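You operate a simulated robot arm through the tools that you are given. There is no shell and no other tool. Be economical: measure what you need, move in short steps, check, and stop when the job is done.

You run a simulated robot arm. Do the job below in one go: nothing can be reset, and whatever is moved stays where it is left.

## Task
Tip the blue cup's detergent into the basin and stir it in evenly.
Fine: stir with the wooden spoon; the cup goes back where it stood, the spoon into its holder; no more than 10 ml spilt. Set down upright: plastic cup.

Only the result counts: the job must be done as asked and must still hold three seconds after the hand-in. Knocking over, shifting, dropping, spilling or breaking anything else fails it.

## Robot
A 6-joint arm with a fingered hand on a trunk, on a base that drives. Base frame: it is fixed to the floor where the robot stands at the start and does not move with it; the origin is under the middle of the robot, x ahead of it, y to its left, z up; the surface under the hand at the start is at about z = 0.9. Units: m, rad, N and s.
With the tool pointing down near the work surface it reaches from about 0.34 to 0.76 m from the robot's upright axis, wherever it stands. Its first joint turns from -2.897 to 2.897 rad. Places, roughly: cold tap [0.4, 0.3, 1]; crock [0.6, -0.3, 0.9]; plastic cup (6x6x9 cm) [0.5, -0.2, 0.9]; warm tap [0.6, 0.3, 1]. Payload 4 kg.
The TCP is the grasp point between the finger pads, 0.026 m short of the fingertips. In the tool frame z runs along the fingers and y along their closing line. The gripper opens to 0.148 m. The gripper's body begins 0.073 m behind the TCP. The gripper is a hand of 3 fingers: y runs from the thumb to the fingers, the wrist lies at [0, 0, -0.239] in the tool frame, and closing takes about 1.5 s.
Orientation is that of the tool frame in the base frame, as [roll, pitch, yaw] about the fixed x, y, z axes, in that order (R = Rz(yaw) Ry(pitch) Rx(roll)). With the fingers straight down and closing along the base's y, the tool's x points along the base's -x, its y along +y and its z along -z.

## Interface
- The arm moves only by the tool nudge_tool. Its argument "moves" is text: rows parted by semicolons, each of 6 numbers parted by spaces: the shift along the tool's x, y, z in m, then the turn, a rotation vector about the tool's x, y, z in rad. In form: dx dy dz rx ry rz; .... A call has 1 to 10 rows; each row is the pose to reach, as a shift and turn from the pose commanded when the call began, along the tool's axes at that moment. "gripper" is the finger opening in m, from 0 to 0.148, set as the call begins (left out, the last holds). A row lasts 0.2 s, in which the tool goes at most 0.05 m and 0.15 rad; a call with a longer step from one row to the next is refused whole, and so is a gripper value outside its range. A pose out of reach is approached as far as the arm can. The call stops where the force on the tool passes 40 N (or 10 N more than at its start, if that is more) or the arm is blocked; 0.2 s more then pass. The fingers move at their own pace (about 0.153 m/s each) and stop on an object; they squeeze with about 26 N. The grip force told is the motor's: it shows also when the fingers shut on nothing. Time passes only in rows, and 0.2 s behind the last, so rows that repeat a pose let the fingers close. The reply holds the time, the measured pose of the TCP, the force on the tool along the base axes, the opening and the grip force, in the units named above and with some noise, with the torque about the TCP (base axes, N m) and any sound that the robot's microphone picked up.
- Cameras (640 x 400 px; columns grow to the right, rows downward): "scene" is now at [0.0196, 0.127, 1.5767]; the picture's right is [-0.40, -0.92, 0.00], its down [-0.57, 0.25, -0.79] and it looks along [0.72, -0.31, -0.62] (base axes); focal length 264 px, centre (320, 200). "wrist" rides on the gripper at [0.068, -0.039, -0.09] in the tool frame; the picture's right is [0.50, 0.87, 0.00], its down [-0.66, 0.38, -0.65] and it looks along [-0.57, 0.33, 0.76] (tool axes); focal length 222 px, centre (320, 200). There is no depth. A picture from a camera that has moved, and an enlarged one, comes with that camera's place and axes in the base frame and with its lens.
- snapshot(camera): a new picture of that camera. It takes no simulated time.
- move_column(by): slides the trunk up (or, below 0, down) by that many m; the arm and the scene camera ride with it, the base frame stays. It gives what a move gives, with no picture.
- drive_base(legs): drives the robot by 1 to 6 legs, each [ahead, left, turn to the left] in m, m and rad, along the robot's own axes; the way and the turn of a leg run together, so that a leg with both is an arc; at most 1.5 m and 3.142 rad a leg. The arm and the cameras ride along, it lands a little off, and it stops where it bumps. It gives what a move gives.
- set_fingers(finger1, finger2, thumb_bend): sets how far each is bent, from 0 (flat) to 1 (curled in); at 0.3 the hand is open as for a grip, at 0.7 the pads meet at the TCP. One left out holds its place. A second passes; each finger stops where it meets its share of the squeeze, and holds until it gets a number again. A gripper value or a shape takes the hand back. It gives what a move gives, with no picture; readings hold the bend of each and the force on the fingers (four entries, about 0 where the hand has none), thumb and palm.
- grasp_type(shape): the hand has 3 fingers and takes this shape, open, in about a second: jaw (thumb against the fingers, like two jaws); tri (thumb and two fingers); tip (a fingertip pinch); poke (one finger out to press); point (the index stretched); flat (the hand flat); cup (the hand cupped); fist (a fist). The gripper value then closes the fingers along that shape, each until it touches; the sizes above hold for jaw. It gives what a move gives, with no picture.
- pan_tilt(pan, tilt): turns the head with the scene camera to pan (to the left, within 2.705 rad either way) and tilt (down, from -0.506 to 1.204), counted from straight ahead of the robot. It gives what a move gives.
- enlarge(camera, box): a new picture of the part [left, top, right, bottom] of that camera's present view, enlarged. It takes no simulated time.
- job_done(): hands the job in; it is judged then, once.

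Go step by step. Nothing tells you exact positions but the pictures and the camera data: compare them with the known pose of the tool, close in by small moves and look again before you grip or let go. The budget is 120 turns and 98 pictures, counting those below and the enlarged ones. Unless the task says otherwise, let go and move clear before handing in, and close with one line.

The tools are called after ">>>" as a command line: name --argument value ..., lists and objects as JSON in quotes. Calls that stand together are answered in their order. nudge_tool: Moves the arm, as the interface text tells. Its arguments: {"type":"object","properties":{"moves":{"type":"string"},"gripper":{"type":"number"}},"required":["moves"]} The other tools are called the same way: move_column (by) slides the trunk up or down; grasp_type (shape) gives the hand a shape; set_fingers (finger1, finger2, thumb_bend) moves the fingers one by one; drive_base (legs) drives the base; pan_tilt (pan, tilt) turns the head that bears the scene camera; snapshot (camera) takes a picture; enlarge (camera, box) takes an enlarged picture of a part of a camera's view; job_done () hands the job in.

At the start:

```text
clock: 0.0
ee_pos: [0.497, -0.049, 1.2915]
tcp_rot: [3.141, 0.0, 3.141]
contact_force: [0.3, -0.5, 0.7]
torque: [-0.01, -0.04, 0.01]
finger_gap: 0.1481
grip_force: 0.0
shape: jaw
bend: [0.3, 0.3, 0.3]
finger forces: [0.0, 0.0, 0.0, 0.0, 0.2, 0.1]
trunk travel left (down, up): [-0.525, 0.065]
robot x, y, heading: [0.0011, 0.0, -0.001]
head pan, tilt: [-0.41, 0.667]
```

scene: 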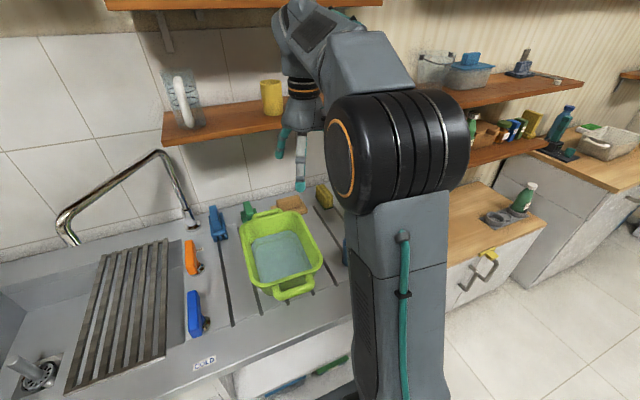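
wrist: 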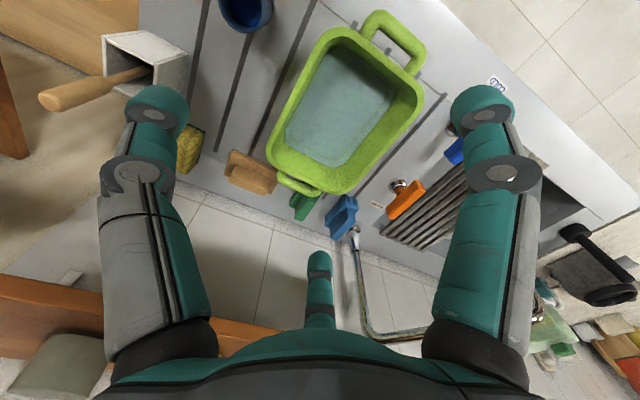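

I see the green basin in front of the hand, the blue cup near (0.48, -0.19) and the crock with the spoon near (0.60, -0.28). I'll move the hand back and to the right so that both cameras see them better.

>>> nudge_tool --moves "0.03 -0.03 0 0 0 0; 0.06 -0.06 0 0 0 0; 0.09 -0.09 0 0 0 0; 0.12 -0.12 0 0 0 0; 0.12 -0.12 0 0 0 0"

>>> snapshot --camera "wrist"

>>> snapshot --camera "scene"

```text
clock: 1.2
ee_pos: [0.3754, -0.168, 1.2928]
tcp_rot: [3.141, -0.001, -3.141]
contact_force: [-0.3, -0.5, 0.3]
torque: [-0.02, 0.01, -0.02]
finger_gap: 0.1482
grip_force: 0.0
shape: jaw
bend: [0.3, 0.3, 0.3]
finger forces: [0.1, 0.1, 0.0, 0.0, 0.0, 0.0]
trunk travel left (down, up): [-0.525, 0.065]
robot x, y, heading: [0.001, -0.0003, 0.005]
head pan, tilt: [-0.41, 0.667]
```

```text
95 pictures are left
camera wrist: at [0.3082, -0.2079, 1.3832], right [-0.5, 0.87, 0.0], down [0.66, 0.38, 0.65], along [0.57, 0.33, -0.76], focal length 222 px, centre (320, 200)
```

wrist: 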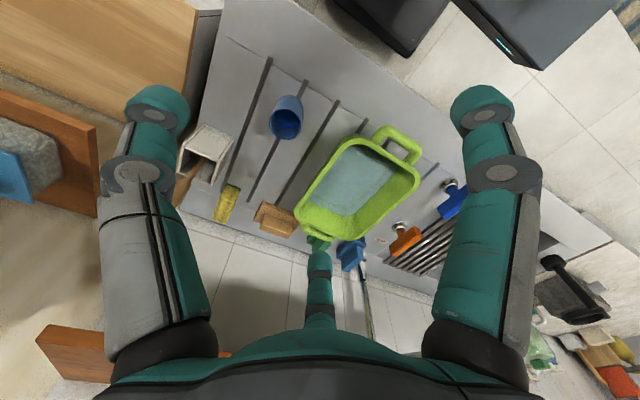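

```text
94 pictures are left
camera scene: at [0.0194, 0.1269, 1.5767], right [-0.4, -0.92, 0.0], down [-0.57, 0.25, -0.79], along [0.72, -0.31, -0.62], focal length 264 px, centre (320, 200)
```

scene: 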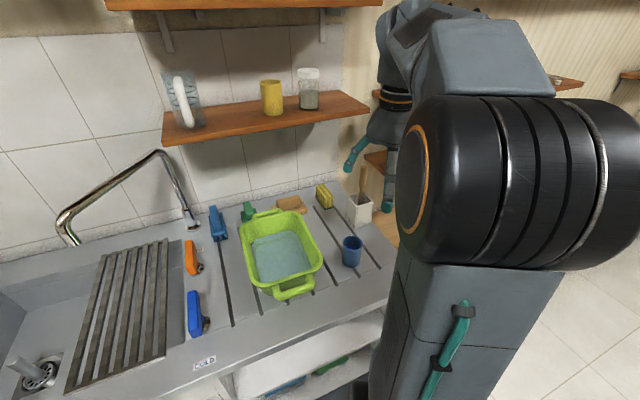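

>>> enlarge --camera "scene" --box '[230, 170, 400, 310]'

>>> enlarge --camera "wrist" --box '[170, 70, 430, 240]'

```text
2.86 times, centred on (315, 240) of scene
camera zoom: at [0.0194, 0.1269, 1.5767], right [-0.4, -0.92, 0.0], down [-0.57, 0.25, -0.79], along [0.72, -0.31, -0.62], focal length 753 px, centre (334, 86)
```

zoom: 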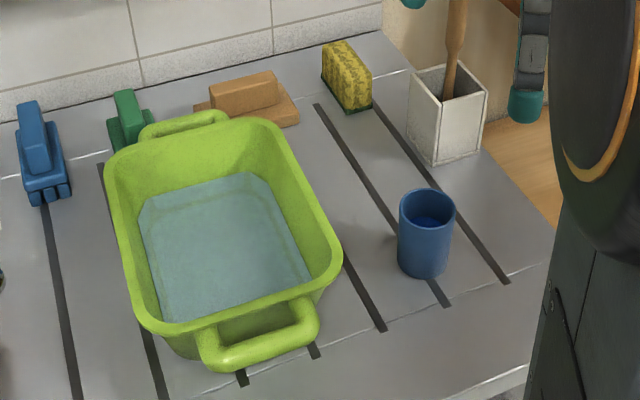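

```text
2.35 times, centred on (300, 155) of wrist
camera zoom: at [0.3082, -0.2079, 1.3832], right [-0.5, 0.87, 0.0], down [0.66, 0.38, 0.65], along [0.57, 0.33, -0.76], focal length 523 px, centre (367, 306)
```

zoom: 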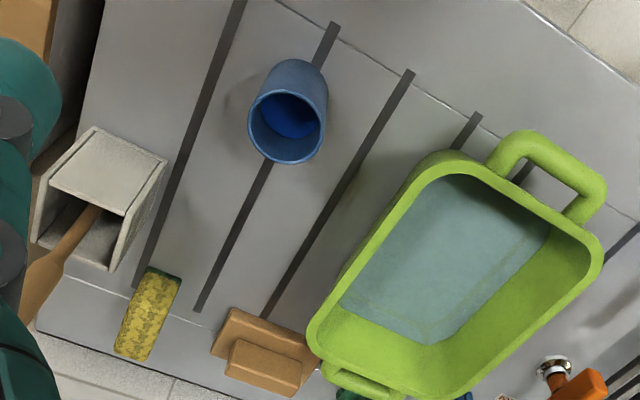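

The cup stands at about (0.476, -0.178) on z≈0.9; the basin spans x 0.44–0.67, y -0.065–0.125 with its rim at z≈1.0. I'll pitch the hand to 30° below horizontal above the cup, so it can be held from the side.

>>> nudge_tool --moves "-0.015 0 0 0 -0.149 0; -0.03 0 0 0 -0.299 0; -0.045 0 0 0 -0.449 0; -0.06 -0.003 0 0 -0.598 0; -0.075 -0.006 0 0 -0.748 0; -0.09 -0.01 0 0 -0.897 0; -0.1 -0.01 0 0 -1.047 0; -0.1 -0.01 0 0 -1.047 0"

>>> snapshot --camera "scene"

>>> snapshot --camera "wrist"

```text
clock: 3.0
ee_pos: [0.488, -0.1585, 1.317]
tcp_rot: [3.141, 1.033, 3.128]
contact_force: [0.3, 0.3, -0.2]
torque: [0.02, 0.0, -0.01]
finger_gap: 0.1479
grip_force: 0.1
shape: jaw
bend: [0.3, 0.3, 0.3]
finger forces: [0.1, 0.0, 0.0, 0.1, 0.0, 0.0]
out of reach, approached as far as the arm can: row 7, 8
trunk travel left (down, up): [-0.525, 0.065]
robot x, y, heading: [0.0011, -0.0003, 0.004]
head pan, tilt: [-0.41, 0.667]
```

```text
91 pictures are left
camera scene: at [0.0195, 0.1272, 1.5767], right [-0.4, -0.92, 0.0], down [-0.57, 0.25, -0.79], along [0.72, -0.31, -0.62], focal length 264 px, centre (320, 200)
```

scene: 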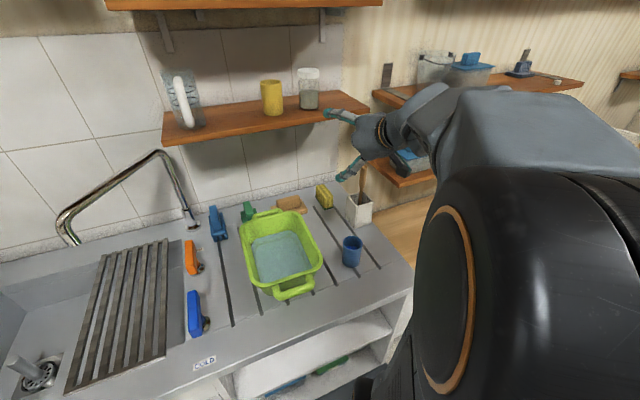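

```text
90 pictures are left
camera wrist: at [0.3752, -0.1966, 1.304], right [-0.25, 0.87, -0.43], down [-0.22, 0.38, 0.9], along [0.94, 0.32, 0.1], focal length 222 px, centre (320, 200)
```

wrist: 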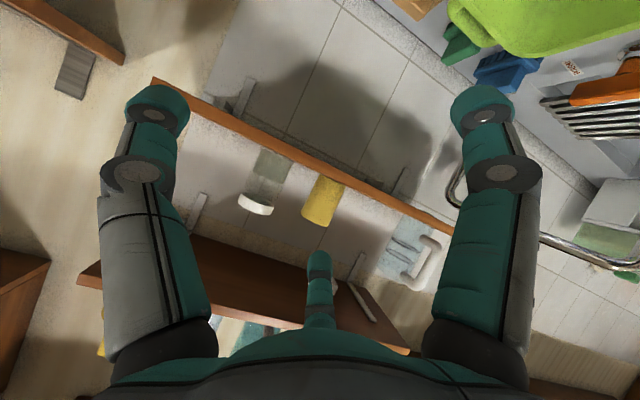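

The arm is too folded here, so I'll back the base up by 0.2 m and look again.

>>> drive_base --legs '[[-0.2, 0, 0]]'

```text
clock: 4.6
ee_pos: [0.2868, -0.1596, 1.3157]
tcp_rot: [-3.141, 1.034, 3.126]
contact_force: [-0.2, -0.3, -0.4]
torque: [0.02, -0.02, 0.0]
finger_gap: 0.1479
grip_force: 0.0
shape: jaw
bend: [0.3, 0.3, 0.3]
finger forces: [0.0, 0.0, 0.1, 0.1, 0.1, 0.0]
trunk travel left (down, up): [-0.525, 0.065]
robot x, y, heading: [-0.2015, 0.0004, -0.001]
head pan, tilt: [-0.41, 0.667]
```

>>> nudge_tool --moves "0.008 -0.003 0.041 0 0 0; 0.015 -0.006 0.082 0 0 0; 0.023 -0.009 0.124 0 0 0; 0.031 -0.012 0.165 0 0 0; 0.038 -0.015 0.206 0 0 0; 0.046 -0.018 0.247 0 0 0; 0.046 -0.018 0.247 0 0 0"

>>> snapshot --camera "scene"

>>> snapshot --camera "wrist"

```text
clock: 6.2
ee_pos: [0.5035, -0.1744, 1.199]
tcp_rot: [3.137, 0.992, 3.11]
contact_force: [0.0, 0.7, -0.4]
torque: [0.02, 0.0, 0.03]
finger_gap: 0.1477
grip_force: 0.0
shape: jaw
bend: [0.3, 0.3, 0.3]
finger forces: [0.1, 0.0, 0.0, 0.0, 0.0, 0.0]
out of reach, approached as far as the arm can: row 1, 2, 3, 4, 5, 6, 7
trunk travel left (down, up): [-0.525, 0.065]
robot x, y, heading: [-0.1983, -0.002, -0.004]
head pan, tilt: [-0.41, 0.667]
```

```text
89 pictures are left
camera scene: at [-0.1795, 0.1275, 1.5767], right [-0.4, -0.92, 0.0], down [-0.57, 0.25, -0.79], along [0.72, -0.32, -0.62], focal length 264 px, centre (320, 200)
```

scene: 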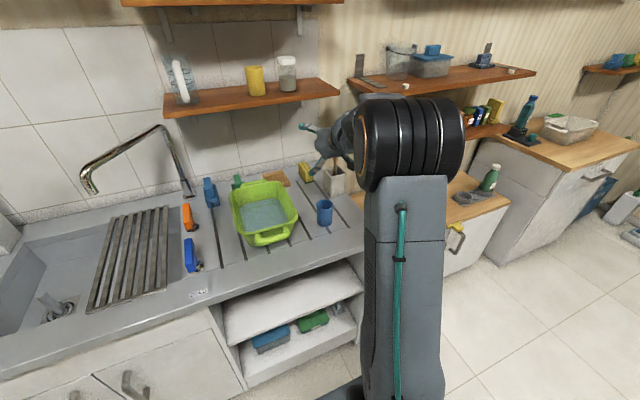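

```text
88 pictures are left
camera wrist: at [0.3908, -0.2121, 1.1929], right [-0.25, 0.87, -0.42], down [-0.18, 0.38, 0.91], along [0.95, 0.3, 0.06], focal length 222 px, centre (320, 200)
```

wrist: 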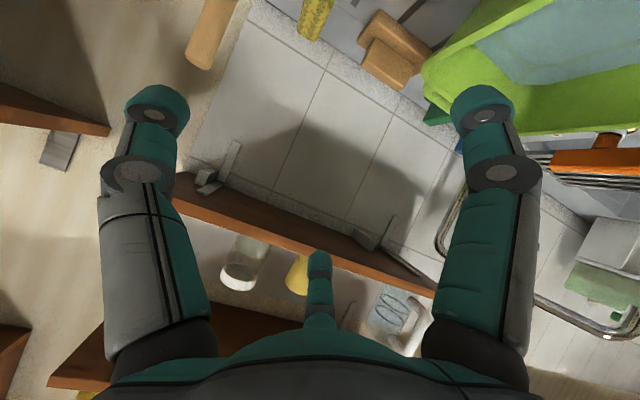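

The wrist bend seems limiting because the shoulder stands high. I'll raise the hand, then lower the trunk so the forearm comes in flatter.

>>> nudge_tool --moves "-0.035 0 -0.03 0 0 0; -0.07 0 -0.06 0 0 0; -0.105 0 -0.09 0 0 0; -0.14 0 -0.12 0 0 0; -0.16 0 -0.14 0 0 0"

>>> move_column --by -0.25

>>> snapshot --camera "scene"

```text
clock: 7.4
ee_pos: [0.4366, -0.1823, 1.3598]
tcp_rot: [-3.141, 1.033, 3.126]
contact_force: [1.0, -0.7, -0.5]
torque: [0.0, 0.0, 0.01]
finger_gap: 0.1478
grip_force: 0.1
shape: jaw
bend: [0.3, 0.3, 0.3]
finger forces: [0.0, 0.1, 0.0, 0.1, 0.0, 0.0]
out of reach, approached as far as the arm can: row 1, 2
trunk travel left (down, up): [-0.525, 0.065]
robot x, y, heading: [-0.1996, 0.0019, 0.0]
head pan, tilt: [-0.41, 0.667]
```

```text
clock: 10.0
ee_pos: [0.4366, -0.1826, 1.109]
tcp_rot: [3.14, 1.033, 3.125]
contact_force: [0.9, 0.0, 0.0]
torque: [-0.02, 0.04, -0.01]
finger_gap: 0.148
grip_force: 0.1
shape: jaw
bend: [0.3, 0.3, 0.3]
finger forces: [0.0, 0.1, 0.0, 0.1, 0.0, 0.0]
trunk travel left (down, up): [-0.275, 0.315]
robot x, y, heading: [-0.2004, -0.002, -0.002]
head pan, tilt: [-0.41, 0.667]
```

```text
87 pictures are left
camera scene: at [-0.1797, 0.1272, 1.3267], right [-0.4, -0.92, 0.0], down [-0.57, 0.25, -0.79], along [0.72, -0.32, -0.62], focal length 264 px, centre (320, 200)
```

scene: 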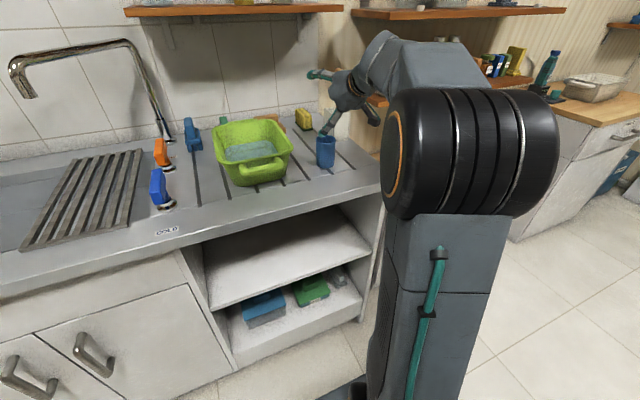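

>>> enlarge --camera "scene" --box '[260, 50, 420, 190]'

>>> snapshot --camera "wrist"

```text
2.86 times, centred on (340, 120) of scene
camera zoom: at [-0.1797, 0.1272, 1.3267], right [-0.4, -0.92, 0.0], down [-0.57, 0.25, -0.79], along [0.72, -0.32, -0.62], focal length 753 px, centre (263, 429)
```

zoom: 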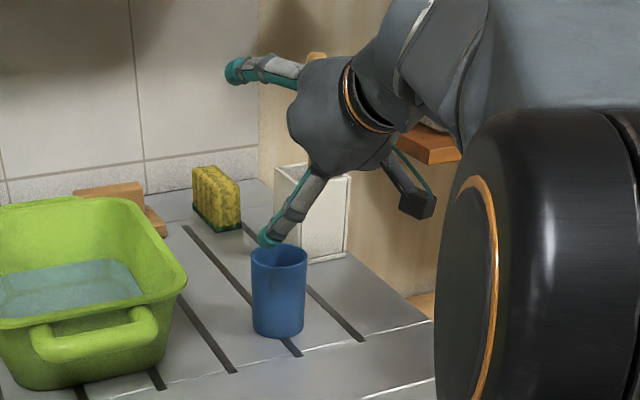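

```text
85 pictures are left
camera wrist: at [0.3242, -0.2196, 1.0978], right [-0.24, 0.87, -0.43], down [-0.22, 0.38, 0.9], along [0.94, 0.31, 0.1], focal length 222 px, centre (320, 200)
```

wrist: 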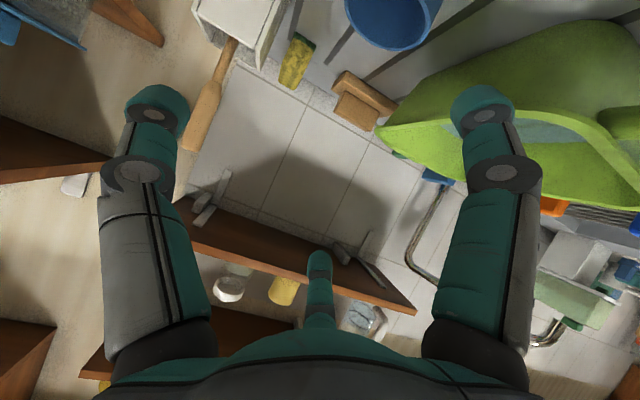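

The fingers appear to be spread 120° apart, so I need to know how they close. I'll go up a bit and test closing in free air.

>>> nudge_tool --moves "-0.04 0 -0.025 0 0 0; -0.086 0 -0.051 0 0 0; -0.086 0 -0.051 0 0 0; -0.086 0 -0.051 0 0 0; -0.086 0 -0.051 0 0 0" --gripper 0.06

>>> snapshot --camera "wrist"

>>> enlarge --camera "scene" --box '[260, 10, 420, 150]'

```text
refused: row 2 steps farther than a row can; nothing moved
```

```text
84 pictures are left
camera wrist: at [0.3242, -0.2196, 1.0978], right [-0.24, 0.87, -0.43], down [-0.22, 0.38, 0.9], along [0.94, 0.31, 0.1], focal length 222 px, centre (320, 200)
```

wrist: 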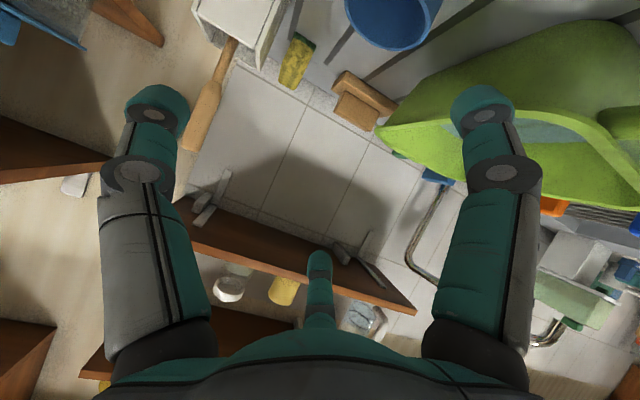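

```text
2.86 times, centred on (340, 80) of scene
camera zoom: at [-0.1797, 0.1272, 1.3267], right [-0.4, -0.92, 0.0], down [-0.57, 0.25, -0.79], along [0.72, -0.32, -0.62], focal length 753 px, centre (263, 543)
```

zoom: 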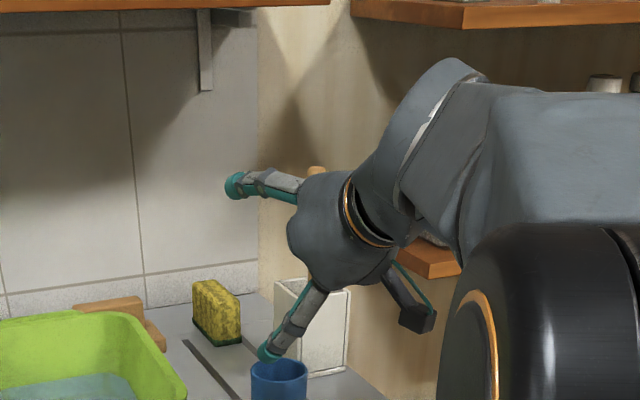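

>>> nudge_tool --moves "-0.035 0 -0.02 0 0 0; -0.07 0 -0.04 0 0 0; -0.086 0 -0.051 0 0 0; -0.086 0 -0.051 0 0 0; -0.086 0 -0.051 0 0 0; -0.086 0 -0.051 0 0 0; -0.086 0 -0.051 0 0 0" --gripper 0.06

>>> snapshot --camera "wrist"

>>> enlarge --camera "scene" --box '[260, 10, 420, 150]'

```text
clock: 11.6
ee_pos: [0.4384, -0.1813, 1.208]
tcp_rot: [-3.141, 1.035, 3.125]
contact_force: [-0.1, 0.0, -0.5]
torque: [0.01, -0.02, -0.01]
finger_gap: 0.0603
grip_force: 0.1
shape: jaw
bend: [0.77, 0.77, 0.7]
finger forces: [0.0, 0.0, 0.0, 0.0, 0.1, 0.0]
trunk travel left (down, up): [-0.275, 0.315]
robot x, y, heading: [-0.2021, 0.0009, -0.004]
head pan, tilt: [-0.41, 0.667]
```

```text
82 pictures are left
camera wrist: at [0.3247, -0.2196, 1.1974], right [-0.24, 0.87, -0.43], down [-0.22, 0.38, 0.9], along [0.94, 0.31, 0.1], focal length 222 px, centre (320, 200)
```

wrist: 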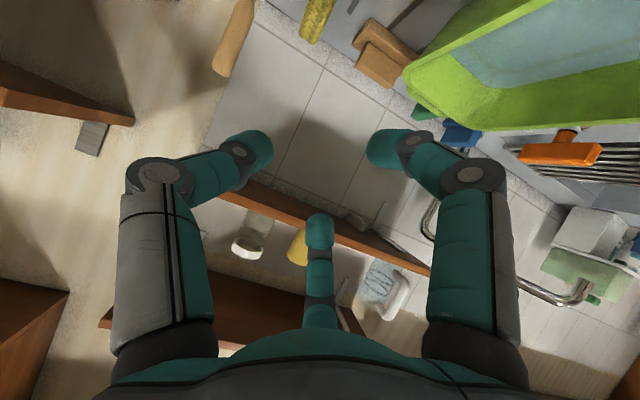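

```text
2.86 times, centred on (340, 80) of scene
camera zoom: at [-0.1797, 0.1272, 1.3267], right [-0.4, -0.92, 0.0], down [-0.57, 0.25, -0.79], along [0.72, -0.32, -0.62], focal length 753 px, centre (263, 543)
```

zoom: 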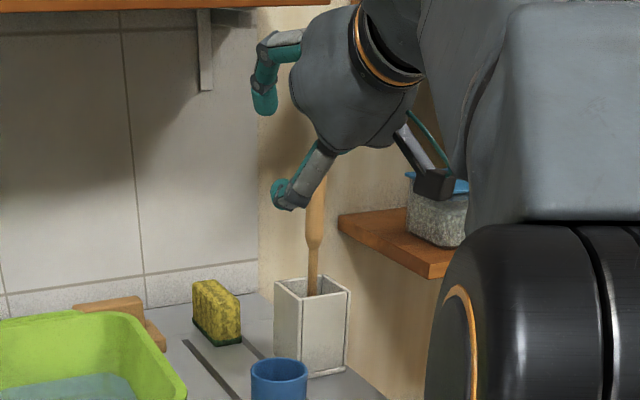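

The fingers close radially like a three-jaw chuck, so the cup should be gripped from above and tipped out through a gap between fingers. I'll test whether the arm can pitch on past horizontal (pour tipping towards the robot).

>>> nudge_tool --moves "0 0 0 0 -0.14 0; 0 0 0 0 -0.28 0; 0 0 0 0 -0.42 0; 0 0 0 0 -0.56 0; 0 0 0 0 -0.7 0; 0 0 0 0 -0.7 0" --gripper 0.148

>>> snapshot --camera "scene"

```text
clock: 13.0
ee_pos: [0.4775, -0.1702, 1.3334]
tcp_rot: [0.178, 1.475, 0.145]
contact_force: [-0.8, -0.3, 0.5]
torque: [-0.01, -0.03, 0.0]
finger_gap: 0.1479
grip_force: 0.0
shape: jaw
bend: [0.3, 0.3, 0.3]
finger forces: [0.1, 0.0, 0.0, 0.0, 0.0, 0.0]
out of reach, approached as far as the arm can: row 3, 4, 5, 6
trunk travel left (down, up): [-0.275, 0.315]
robot x, y, heading: [-0.2005, -0.0012, -0.004]
head pan, tilt: [-0.41, 0.667]
```

```text
80 pictures are left
camera scene: at [-0.1796, 0.1272, 1.3267], right [-0.4, -0.92, 0.0], down [-0.57, 0.25, -0.79], along [0.72, -0.32, -0.62], focal length 264 px, centre (320, 200)
```

scene: 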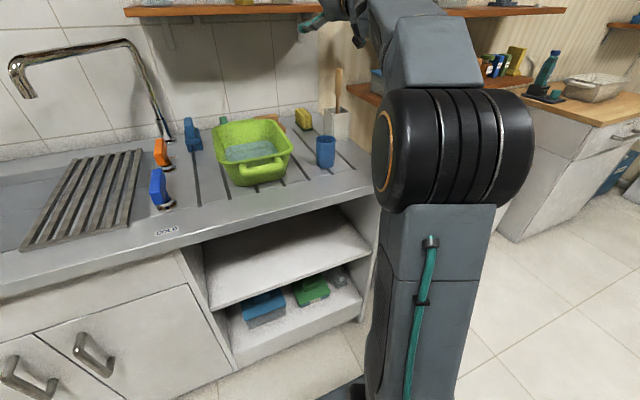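

Pitching past horizontal works when the hand is high relative to the trunk, so with the trunk lower it will work over the basin. Now I'll return to tool-down and turn the hand so the gap between the two fingers faces the robot.

>>> nudge_tool --moves "0 0 0 0 0.145 0; 0 0 0 0 0.29 0; 0 0 0 0 0.435 0; 0 0 0 0 0.58 0; 0 0 0 0 0.725 0; 0 0 0 0 0.87 0; 0 0 0 0 1.015 0; 0 0 0 0 1.16 0; 0 0 0 0 1.305 0; 0 0 0 0 1.45 0"

```text
clock: 15.2
ee_pos: [0.3583, -0.0653, 1.1656]
tcp_rot: [3.131, 0.277, 3.112]
contact_force: [0.1, -0.5, 0.5]
torque: [-0.01, -0.01, -0.01]
finger_gap: 0.1478
grip_force: 0.0
shape: jaw
bend: [0.3, 0.3, 0.3]
finger forces: [0.0, 0.1, 0.0, 0.1, 0.0, 0.1]
out of reach, approached as far as the arm can: row 4, 5, 6, 7, 8, 9, 10
trunk travel left (down, up): [-0.275, 0.315]
robot x, y, heading: [-0.1997, -0.0009, -0.005]
head pan, tilt: [-0.41, 0.667]
```

The arm drifted because tool-down with the trunk low isn't reachable up there. I'll raise the trunk again before straightening.

>>> move_column --by 0.25

>>> nudge_tool --moves "0 0 0 0 0.14 0; 0 0 0 0 0.277 0; 0 0 0 0 0.277 0"

```text
clock: 17.8
ee_pos: [0.3585, -0.0657, 1.417]
tcp_rot: [3.13, 0.282, 3.111]
contact_force: [0.4, -0.8, -0.1]
torque: [-0.02, 0.02, 0.02]
finger_gap: 0.1482
grip_force: 0.1
shape: jaw
bend: [0.3, 0.3, 0.3]
finger forces: [0.1, 0.1, 0.0, 0.1, 0.0, 0.1]
trunk travel left (down, up): [-0.525, 0.065]
robot x, y, heading: [-0.2008, -0.0009, -0.007]
head pan, tilt: [-0.41, 0.667]
```

```text
clock: 18.6
ee_pos: [0.316, -0.0716, 1.3726]
tcp_rot: [3.132, 0.003, 3.117]
contact_force: [0.0, -0.4, 0.0]
torque: [0.03, 0.02, -0.03]
finger_gap: 0.1479
grip_force: 0.0
shape: jaw
bend: [0.3, 0.3, 0.3]
finger forces: [0.1, 0.1, 0.1, 0.1, 0.0, 0.0]
out of reach, approached as far as the arm can: row 1, 2, 3
trunk travel left (down, up): [-0.525, 0.065]
robot x, y, heading: [-0.2013, 0.0036, -0.008]
head pan, tilt: [-0.41, 0.667]
```

>>> nudge_tool --moves "-0.015 -0.01 0.01 0 0 -0.147; -0.03 -0.02 0.02 0 0 -0.294; -0.045 -0.03 0.03 0 0 -0.441; -0.06 -0.04 0.04 0 0 -0.588; -0.075 -0.05 0.05 0 0 -0.735; -0.09 -0.06 0.06 0 0 -0.882; -0.105 -0.07 0.07 0 0 -1.029; -0.12 -0.08 0.08 0 0 -1.176; -0.135 -0.09 0.09 0 0 -1.323; -0.15 -0.1 0.1 0 0 -1.47"

>>> snapshot --camera "wrist"

>>> snapshot --camera "scene"

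```text
clock: 20.8
ee_pos: [0.3638, 0.0143, 1.0895]
tcp_rot: [-3.003, -0.08, -1.855]
contact_force: [0.4, 0.0, 0.9]
torque: [0.02, 0.06, -0.03]
finger_gap: 0.1479
grip_force: 0.0
shape: jaw
bend: [0.3, 0.3, 0.3]
finger forces: [0.0, 0.1, 0.1, 0.0, 0.0, 0.1]
out of reach, approached as far as the arm can: row 1, 2, 3, 4, 5, 6, 7, 8, 9, 10
trunk travel left (down, up): [-0.525, 0.065]
robot x, y, heading: [-0.2012, -0.0004, -0.003]
head pan, tilt: [-0.41, 0.667]
```

```text
79 pictures are left
camera wrist: at [0.373, -0.0505, 1.1908], right [-0.97, -0.25, -0.08], down [-0.25, 0.8, 0.54], along [-0.07, 0.54, -0.84], focal length 222 px, centre (320, 200)
```

wrist: 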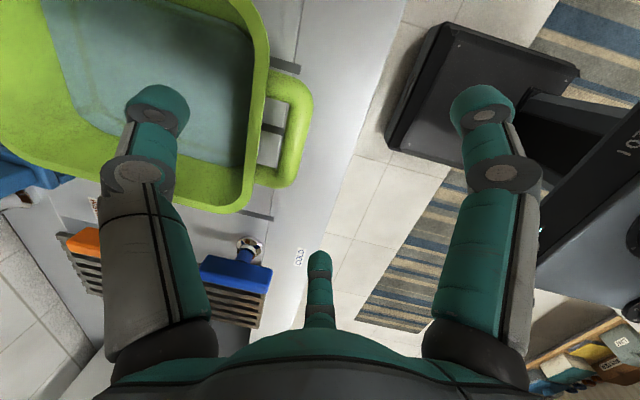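

```text
78 pictures are left
camera scene: at [-0.1791, 0.1271, 1.5767], right [-0.4, -0.92, 0.0], down [-0.57, 0.25, -0.79], along [0.72, -0.32, -0.62], focal length 264 px, centre (320, 200)
```

scene: 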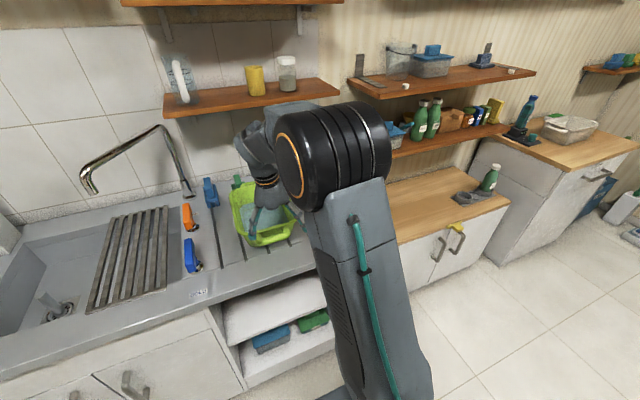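

The out-of-reach rows let the hand drift close to the basin, though nothing was touched. I'll make one tiny upward test move to learn whether the commanded pose equals the measured one.

>>> nudge_tool --moves "0 0 -0.02 0 0 0"

```text
clock: 21.1
ee_pos: [0.3614, 0.0203, 1.1088]
tcp_rot: [-2.998, -0.084, -1.863]
contact_force: [0.3, -0.2, -0.8]
torque: [-0.01, 0.01, 0.0]
finger_gap: 0.1481
grip_force: 0.0
shape: jaw
bend: [0.3, 0.3, 0.3]
finger forces: [0.0, 0.1, 0.1, 0.1, 0.0, 0.0]
out of reach, approached as far as the arm can: row 1
trunk travel left (down, up): [-0.525, 0.065]
robot x, y, heading: [-0.2006, -0.0002, -0.001]
head pan, tilt: [-0.41, 0.667]
```

The commanded pose follows the measured one. A gap already lies at 210°, so from the original orientation only a −30° turn is needed; I'll turn the wrist back, rising and moving right over the cup's side.

>>> nudge_tool --moves "0 0 -0.02 0 0 0.1; 0 0 -0.04 0 0 0.24; 0.02 -0.006 -0.05 0 0 0.38; 0.04 -0.012 -0.06 0 0 0.52; 0.06 -0.018 -0.06 0 0 0.66; 0.08 -0.024 -0.06 0 0 0.8; 0.1 -0.03 -0.06 0 0 0.94; 0.1 -0.03 -0.06 0 0 1.08"

```text
clock: 22.9
ee_pos: [0.3563, -0.075, 1.1813]
tcp_rot: [-3.006, 0.084, -2.929]
contact_force: [0.8, -0.2, 0.4]
torque: [-0.06, -0.01, 0.04]
finger_gap: 0.1479
grip_force: 0.1
shape: jaw
bend: [0.3, 0.3, 0.3]
finger forces: [0.0, 0.0, 0.0, 0.0, 0.1, 0.1]
trunk travel left (down, up): [-0.525, 0.065]
robot x, y, heading: [-0.2005, 0.0006, -0.003]
head pan, tilt: [-0.41, 0.667]
```

>>> nudge_tool --moves "-0.017 -0.036 0.007 -0.068 0.042 0; -0.034 -0.072 0.013 -0.136 0.083 0; -0.052 -0.108 0.02 -0.136 0.083 0"

```text
clock: 23.8
ee_pos: [0.4325, -0.1728, 1.1782]
tcp_rot: [-3.141, -0.002, -2.933]
contact_force: [0.7, -0.5, 0.5]
torque: [0.0, 0.0, 0.0]
finger_gap: 0.1479
grip_force: 0.0
shape: jaw
bend: [0.3, 0.3, 0.3]
finger forces: [0.0, 0.0, 0.1, 0.0, 0.1, 0.0]
trunk travel left (down, up): [-0.525, 0.065]
robot x, y, heading: [-0.2012, -0.0011, 0.001]
head pan, tilt: [-0.41, 0.667]
```

>>> nudge_tool --moves "-0.01 -0.004 0 0 0 0.146; -0.02 -0.007 0 0 0 0.292; -0.03 -0.01 0 0 0 0.438; -0.041 -0.015 0 0 0 0.584; -0.041 -0.015 0 0 0 0.732; -0.041 -0.015 0 0 0 0.732"

>>> snapshot --camera "wrist"

>>> snapshot --camera "scene"

```text
clock: 25.1
ee_pos: [0.4736, -0.1652, 1.1709]
tcp_rot: [3.14, 0.002, 2.616]
contact_force: [0.5, -0.4, -1.0]
torque: [0.01, 0.01, 0.01]
finger_gap: 0.148
grip_force: 0.0
shape: jaw
bend: [0.3, 0.3, 0.3]
finger forces: [0.0, 0.0, 0.0, 0.0, 0.1, 0.0]
out of reach, approached as far as the arm can: row 4, 5, 6
trunk travel left (down, up): [-0.525, 0.065]
robot x, y, heading: [-0.199, 0.0015, -0.001]
head pan, tilt: [-0.41, 0.667]
```

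```text
77 pictures are left
camera wrist: at [0.3946, -0.1651, 1.2617], right [0.0, 1.0, 0.0], down [0.76, 0.0, 0.66], along [0.66, 0.0, -0.76], focal length 222 px, centre (320, 200)
```

wrist: 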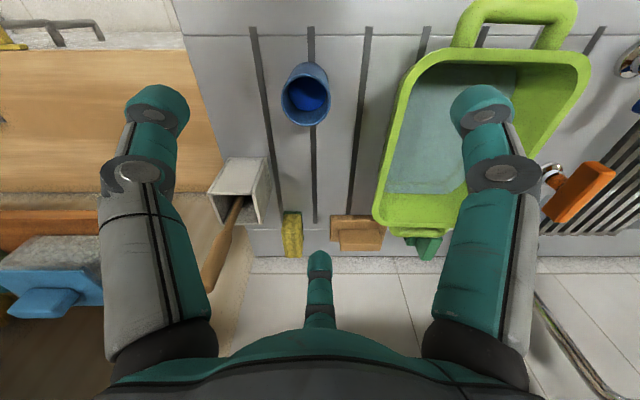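

```text
76 pictures are left
camera scene: at [-0.1795, 0.1274, 1.5767], right [-0.4, -0.92, 0.0], down [-0.57, 0.25, -0.79], along [0.72, -0.32, -0.62], focal length 264 px, centre (320, 200)
```

scene: 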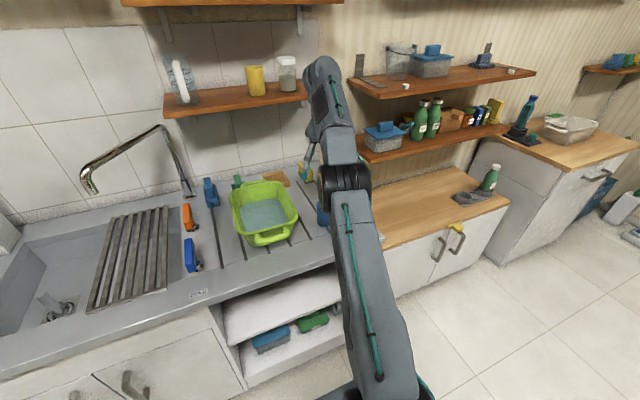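

The cup's rim centre comes out at (0.473, -0.180). The arm is near its reach limit at this height, so I'll drive ahead 0.1 m and look again.

>>> drive_base --legs '[[0.1, 0, 0]]'

```text
clock: 26.3
ee_pos: [0.5751, -0.164, 1.1712]
tcp_rot: [3.14, 0.002, 2.619]
contact_force: [0.2, 0.5, 0.6]
torque: [0.01, 0.01, 0.0]
finger_gap: 0.148
grip_force: 0.0
shape: jaw
bend: [0.3, 0.3, 0.3]
finger forces: [0.0, 0.0, 0.0, 0.0, 0.1, 0.0]
trunk travel left (down, up): [-0.525, 0.065]
robot x, y, heading: [-0.0971, 0.0017, -0.004]
head pan, tilt: [-0.41, 0.667]
```

>>> nudge_tool --moves "0.027 -0.022 0 0 0 0; 0.054 -0.043 0.02 0 0 0; 0.08 -0.065 0.04 0 0 0; 0.08 -0.065 0.05 0 0 0; 0.08 -0.065 0.05 0 0 0"

>>> snapshot --camera "wrist"

```text
clock: 27.5
ee_pos: [0.472, -0.1781, 1.1198]
tcp_rot: [3.14, 0.001, 2.619]
contact_force: [0.9, 0.2, -0.1]
torque: [-0.01, -0.02, 0.04]
finger_gap: 0.1481
grip_force: 0.0
shape: jaw
bend: [0.3, 0.3, 0.3]
finger forces: [0.0, 0.0, 0.0, 0.0, 0.0, 0.0]
trunk travel left (down, up): [-0.525, 0.065]
robot x, y, heading: [-0.1011, 0.0002, -0.004]
head pan, tilt: [-0.41, 0.667]
```

```text
75 pictures are left
camera wrist: at [0.3947, -0.1799, 1.2113], right [0.0, 1.0, 0.0], down [0.76, 0.0, 0.66], along [0.66, 0.0, -0.76], focal length 222 px, centre (320, 200)
```

wrist: 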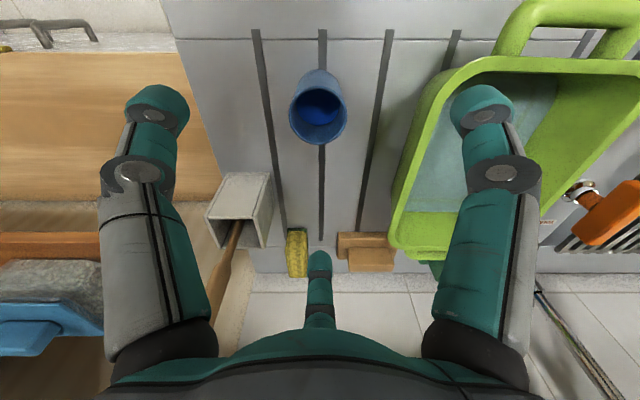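

I'm over the cup; its centre is at about (0.476, -0.181). I'll lower the open fingers around it.

>>> nudge_tool --moves "-0.005 -0.001 0.03 0 0 0; -0.005 -0.001 0.06 0 0 0; -0.005 -0.001 0.09 0 0 0; -0.005 -0.001 0.12 0 0 0; -0.005 -0.001 0.12 0 0 0" --gripper 0.125

>>> snapshot --camera "wrist"

>>> snapshot --camera "scene"

```text
clock: 28.7
ee_pos: [0.476, -0.1854, 1.0011]
tcp_rot: [3.14, 0.001, 2.619]
contact_force: [0.2, 0.6, 0.5]
torque: [-0.01, -0.01, 0.0]
finger_gap: 0.1252
grip_force: 0.0
shape: jaw
bend: [0.25, 0.25, 0.41]
finger forces: [0.0, 0.0, 0.1, 0.0, 0.1, 0.0]
trunk travel left (down, up): [-0.525, 0.065]
robot x, y, heading: [-0.0982, 0.0012, -0.003]
head pan, tilt: [-0.41, 0.667]
```

```text
74 pictures are left
camera wrist: at [0.3982, -0.1853, 1.0913], right [0.0, 1.0, 0.0], down [0.76, 0.0, 0.66], along [0.66, 0.0, -0.76], focal length 222 px, centre (320, 200)
```

wrist: 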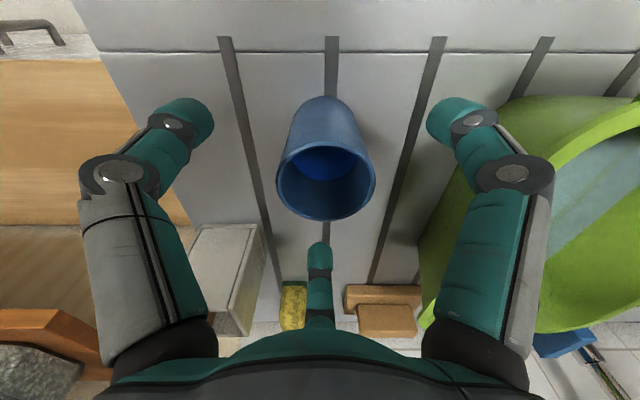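

```text
73 pictures are left
camera scene: at [-0.0784, 0.1269, 1.5767], right [-0.4, -0.92, 0.0], down [-0.57, 0.25, -0.79], along [0.72, -0.32, -0.62], focal length 264 px, centre (320, 200)
```

scene: 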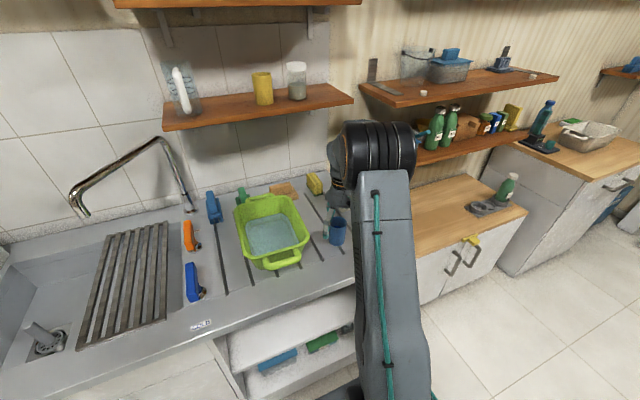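

>>> nudge_tool --moves "0.0015 0.003 0.02 0 0 0; 0.0015 0.003 0.043 0 0 0; 0.0015 0.003 0.043 0 0 0"

>>> snapshot --camera "wrist"

```text
clock: 29.5
ee_pos: [0.4779, -0.1807, 0.9569]
tcp_rot: [3.142, 0.001, 2.62]
contact_force: [-0.8, -0.8, -0.1]
torque: [0.02, 0.0, -0.02]
finger_gap: 0.1254
grip_force: 0.1
shape: jaw
bend: [0.25, 0.25, 0.41]
finger forces: [0.0, 0.0, 0.0, 0.1, 0.0, 0.1]
trunk travel left (down, up): [-0.525, 0.065]
robot x, y, heading: [-0.0975, 0.0013, -0.002]
head pan, tilt: [-0.41, 0.667]
```

```text
72 pictures are left
camera wrist: at [0.399, -0.1823, 1.0471], right [0.0, 1.0, 0.0], down [0.76, 0.0, 0.66], along [0.66, 0.0, -0.76], focal length 222 px, centre (320, 200)
```

wrist: 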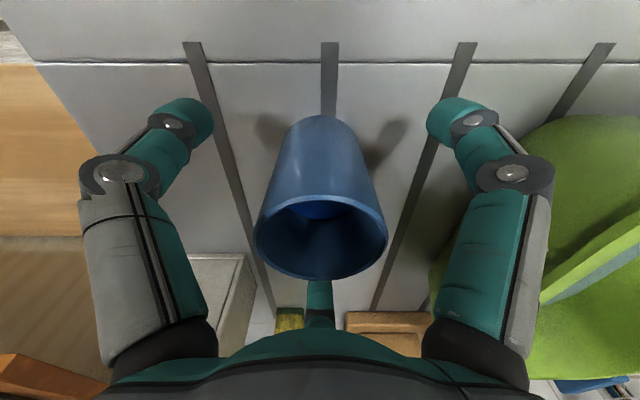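

The cup is centred between the fingers. Closing in stages.

>>> nudge_tool --moves "0 0 0 0 0 0; 0 0 0 0 0 0" --gripper 0.08

>>> snapshot --camera "wrist"

```text
clock: 30.1
ee_pos: [0.4767, -0.1814, 0.9569]
tcp_rot: [3.14, 0.0, 2.621]
contact_force: [-0.3, -0.2, -0.2]
torque: [0.0, 0.0, 0.02]
finger_gap: 0.0807
grip_force: 0.0
shape: jaw
bend: [0.34, 0.34, 0.7]
finger forces: [0.0, 0.1, 0.1, 0.1, 0.0, 0.0]
trunk travel left (down, up): [-0.525, 0.065]
robot x, y, heading: [-0.0989, 0.0025, -0.008]
head pan, tilt: [-0.41, 0.667]
```

```text
71 pictures are left
camera wrist: at [0.399, -0.1823, 1.0473], right [0.0, 1.0, 0.0], down [0.76, 0.0, 0.66], along [0.66, 0.0, -0.76], focal length 222 px, centre (320, 200)
```

wrist: 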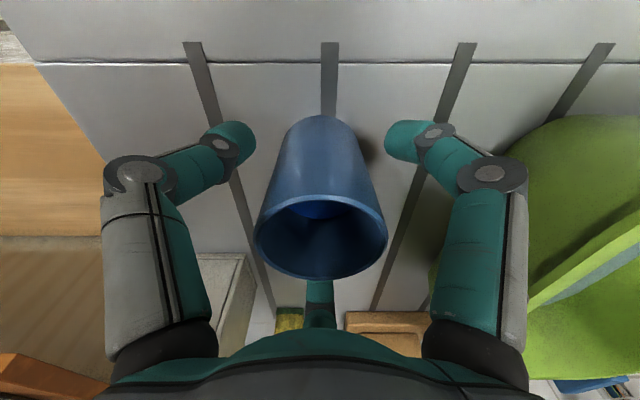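

>>> nudge_tool --moves "0 0 0 0 0 0; 0 0 0 0 0 0" --gripper 0.064

>>> nudge_tool --moves "0 0 0 0 0 0; 0 0 0 0 0 0; 0 0 0 0 0 0" --gripper 0.045

>>> snapshot --camera "wrist"

```text
clock: 30.7
ee_pos: [0.4765, -0.1797, 0.9571]
tcp_rot: [3.139, 0.003, 2.619]
contact_force: [0.7, -0.3, 0.2]
torque: [-0.01, 0.01, 0.03]
finger_gap: 0.0645
grip_force: 0.0
shape: jaw
bend: [0.39, 0.39, 0.7]
finger forces: [0.0, 0.0, 0.0, 0.1, 0.0, 0.1]
trunk travel left (down, up): [-0.525, 0.065]
robot x, y, heading: [-0.0988, -0.0029, 0.0]
head pan, tilt: [-0.41, 0.667]
```

```text
clock: 31.5
ee_pos: [0.4772, -0.1807, 0.9561]
tcp_rot: [3.14, 0.001, 2.618]
contact_force: [-0.7, 0.3, 0.2]
torque: [-0.01, -0.04, -0.02]
finger_gap: 0.048
grip_force: 25.3
shape: jaw
bend: [0.77, 0.77, 0.7]
finger forces: [24.0, 21.7, 0.0, 0.0, 23.3, 0.0]
trunk travel left (down, up): [-0.525, 0.065]
robot x, y, heading: [-0.0984, 0.0002, -0.004]
head pan, tilt: [-0.41, 0.667]
```

```text
70 pictures are left
camera wrist: at [0.399, -0.1823, 1.0472], right [0.0, 1.0, 0.0], down [0.76, 0.0, 0.66], along [0.66, 0.0, -0.76], focal length 222 px, centre (320, 200)
```

wrist: 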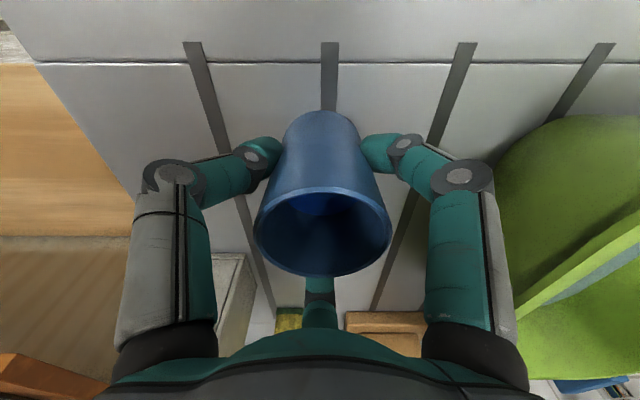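

All three fingers grip (≈23 N each). I'll lift gently.

>>> nudge_tool --moves "0 0 -0.01 0 0 0; 0 0 -0.02 0 0 0; 0 0 -0.04 0 0 0; 0 0 -0.07 0 0 0; 0 0 -0.1 0 0 0; 0 0 -0.13 0 0 0; 0 0 -0.15 0 0 0; 0 0 -0.15 0 0 0"

>>> snapshot --camera "wrist"

>>> snapshot --camera "scene"

```text
clock: 33.3
ee_pos: [0.4764, -0.1797, 1.1082]
tcp_rot: [3.14, 0.003, 2.618]
contact_force: [0.6, -0.6, -1.2]
torque: [0.01, -0.01, 0.0]
finger_gap: 0.0481
grip_force: 26.0
shape: jaw
bend: [0.77, 0.77, 0.7]
finger forces: [24.2, 21.8, 0.0, 0.0, 23.2, 0.1]
trunk travel left (down, up): [-0.525, 0.065]
robot x, y, heading: [-0.1006, -0.0028, -0.003]
head pan, tilt: [-0.41, 0.667]
```

```text
69 pictures are left
camera wrist: at [0.399, -0.18, 1.1997], right [0.0, 1.0, 0.0], down [0.76, 0.0, 0.66], along [0.66, 0.0, -0.76], focal length 222 px, centre (320, 200)
```

wrist: 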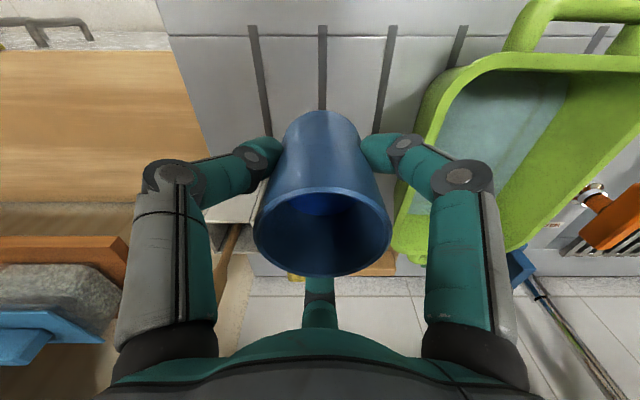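

```text
68 pictures are left
camera scene: at [-0.0785, 0.127, 1.5767], right [-0.4, -0.92, 0.0], down [-0.57, 0.25, -0.79], along [0.72, -0.32, -0.62], focal length 264 px, centre (320, 200)
```

scene: 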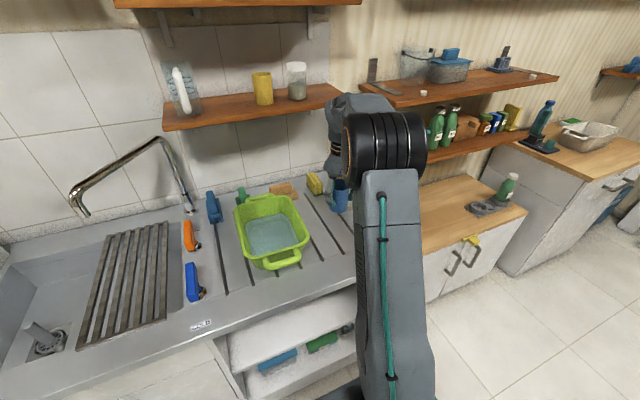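

The cup is held upright and lifted. Next I carry it level over the basin.

>>> nudge_tool --moves "0.002 0.01 -0.015 0 0 0; 0.005 0.035 -0.03 0 0 0; 0.009 0.06 -0.03 0 0 0; 0.013 0.09 -0.03 0 0 0; 0.017 0.12 -0.03 0 0 0; 0.022 0.15 -0.03 0 0 0; 0.027 0.185 -0.03 0 0 0; 0.03 0.21 -0.03 0 0 0; 0.032 0.224 -0.03 0 0 0; 0.032 0.224 -0.03 0 0 0"

>>> snapshot --camera "scene"

>>> snapshot --camera "wrist"

```text
clock: 35.5
ee_pos: [0.5586, 0.0307, 1.1388]
tcp_rot: [3.14, 0.004, 2.619]
contact_force: [0.3, -0.6, -0.8]
torque: [0.03, -0.02, -0.02]
finger_gap: 0.0478
grip_force: 25.7
shape: jaw
bend: [0.77, 0.77, 0.7]
finger forces: [24.3, 21.8, 0.0, 0.0, 23.2, 0.0]
trunk travel left (down, up): [-0.525, 0.065]
robot x, y, heading: [-0.0973, 0.0001, -0.005]
head pan, tilt: [-0.41, 0.667]
```

```text
67 pictures are left
camera scene: at [-0.0784, 0.1271, 1.5767], right [-0.4, -0.92, 0.0], down [-0.57, 0.25, -0.79], along [0.72, -0.32, -0.62], focal length 264 px, centre (320, 200)
```

scene: 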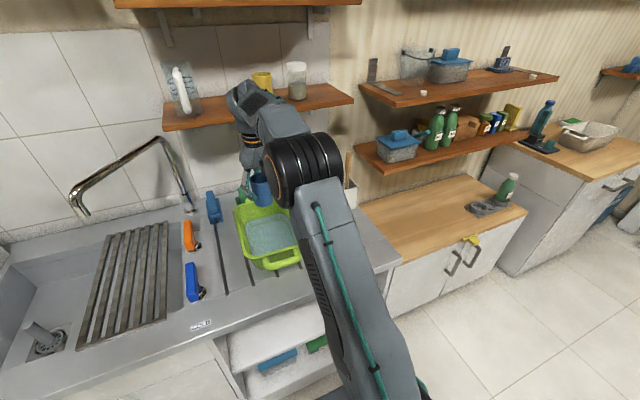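

```text
66 pictures are left
camera wrist: at [0.4812, 0.0297, 1.2292], right [0.0, 1.0, 0.0], down [0.76, 0.0, 0.66], along [0.66, 0.0, -0.76], focal length 222 px, centre (320, 200)
```

wrist: 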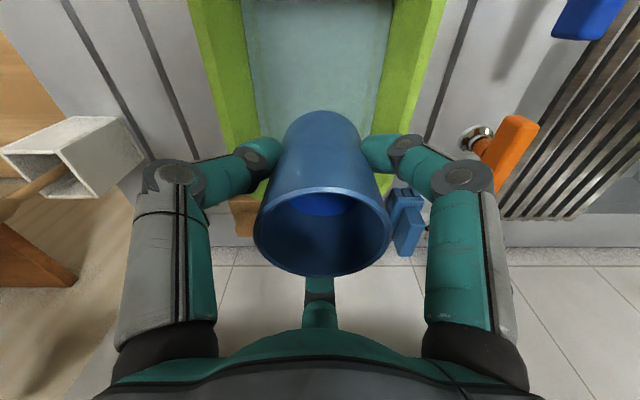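

Over the middle of the basin. First tilt to about 45° (not pouring yet, presumably), rising a little.

>>> nudge_tool --moves "0 0 -0.01 -0.05 -0.0866 0; 0 0 -0.02 -0.1 -0.173 0; 0 0 -0.03 -0.15 -0.26 0; 0 0 -0.04 -0.2 -0.346 0; 0 0 -0.05 -0.25 -0.433 0; 0 0 -0.06 -0.3 -0.52 0; 0 0 -0.06 -0.35 -0.606 0; 0 0 -0.06 -0.39 -0.675 0; 0 0 -0.06 -0.39 -0.675 0"

>>> snapshot --camera "wrist"

>>> snapshot --camera "scene"

```text
clock: 37.5
ee_pos: [0.5601, 0.031, 1.1968]
tcp_rot: [2.679, 0.654, 2.46]
contact_force: [-0.4, -1.0, -0.9]
torque: [0.01, 0.05, -0.01]
finger_gap: 0.0478
grip_force: 26.5
shape: jaw
bend: [0.77, 0.77, 0.7]
finger forces: [24.7, 21.7, 0.0, 0.1, 23.4, 0.0]
trunk travel left (down, up): [-0.525, 0.065]
robot x, y, heading: [-0.095, 0.0028, -0.002]
head pan, tilt: [-0.41, 0.667]
```

```text
65 pictures are left
camera wrist: at [0.4416, 0.0293, 1.207], right [0.0, 1.0, 0.0], down [0.08, 0.0, 1.0], along [1.0, 0.0, -0.08], focal length 222 px, centre (320, 200)
```

wrist: 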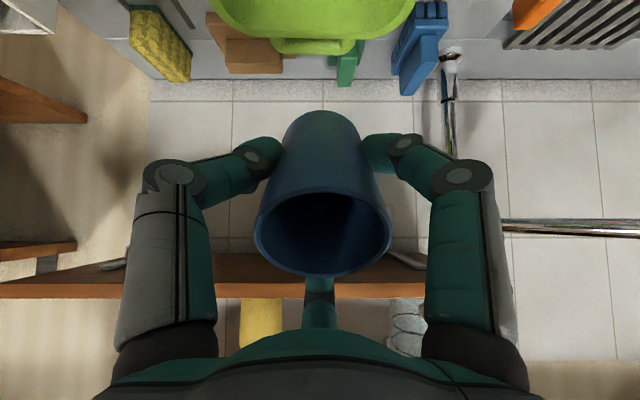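

```text
64 pictures are left
camera scene: at [-0.0785, 0.127, 1.5767], right [-0.4, -0.92, 0.0], down [-0.57, 0.25, -0.79], along [0.72, -0.32, -0.62], focal length 264 px, centre (320, 200)
```

scene: 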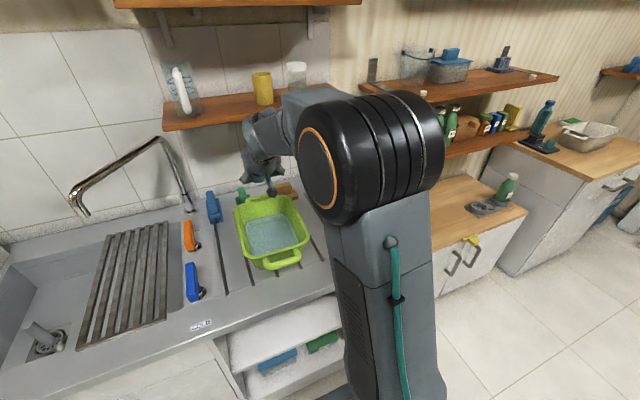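

Tilt is 45°, everything stable. I'll raise the hand and lower the trunk to gain wrist range for the rest of the tip.

>>> nudge_tool --moves "-0.018 0.0105 -0.0213 0 0 0; -0.0366 0.021 -0.0427 0 0 0; -0.055 0.0316 -0.064 0 0 0; -0.073 0.042 -0.0853 0 0 0; -0.0914 0.0527 -0.1067 0 0 0; -0.0914 0.0527 -0.1067 0 0 0"

>>> move_column --by -0.18

```text
clock: 38.9
ee_pos: [0.561, 0.0277, 1.3469]
tcp_rot: [2.682, 0.655, 2.46]
contact_force: [0.3, -0.5, -2.1]
torque: [0.0, 0.03, 0.01]
finger_gap: 0.0477
grip_force: 26.3
shape: jaw
bend: [0.77, 0.77, 0.7]
finger forces: [24.7, 21.7, 0.0, 0.1, 23.3, 0.0]
trunk travel left (down, up): [-0.525, 0.065]
robot x, y, heading: [-0.0973, 0.0009, 0.004]
head pan, tilt: [-0.41, 0.667]
```

```text
clock: 40.9
ee_pos: [0.5607, 0.0293, 1.1662]
tcp_rot: [2.681, 0.657, 2.461]
contact_force: [-0.4, 0.9, -0.7]
torque: [0.03, 0.02, 0.01]
finger_gap: 0.0478
grip_force: 26.1
shape: jaw
bend: [0.77, 0.77, 0.7]
finger forces: [24.8, 21.7, 0.0, 0.0, 23.4, 0.1]
trunk travel left (down, up): [-0.345, 0.245]
robot x, y, heading: [-0.0986, 0.0004, -0.005]
head pan, tilt: [-0.41, 0.667]
```

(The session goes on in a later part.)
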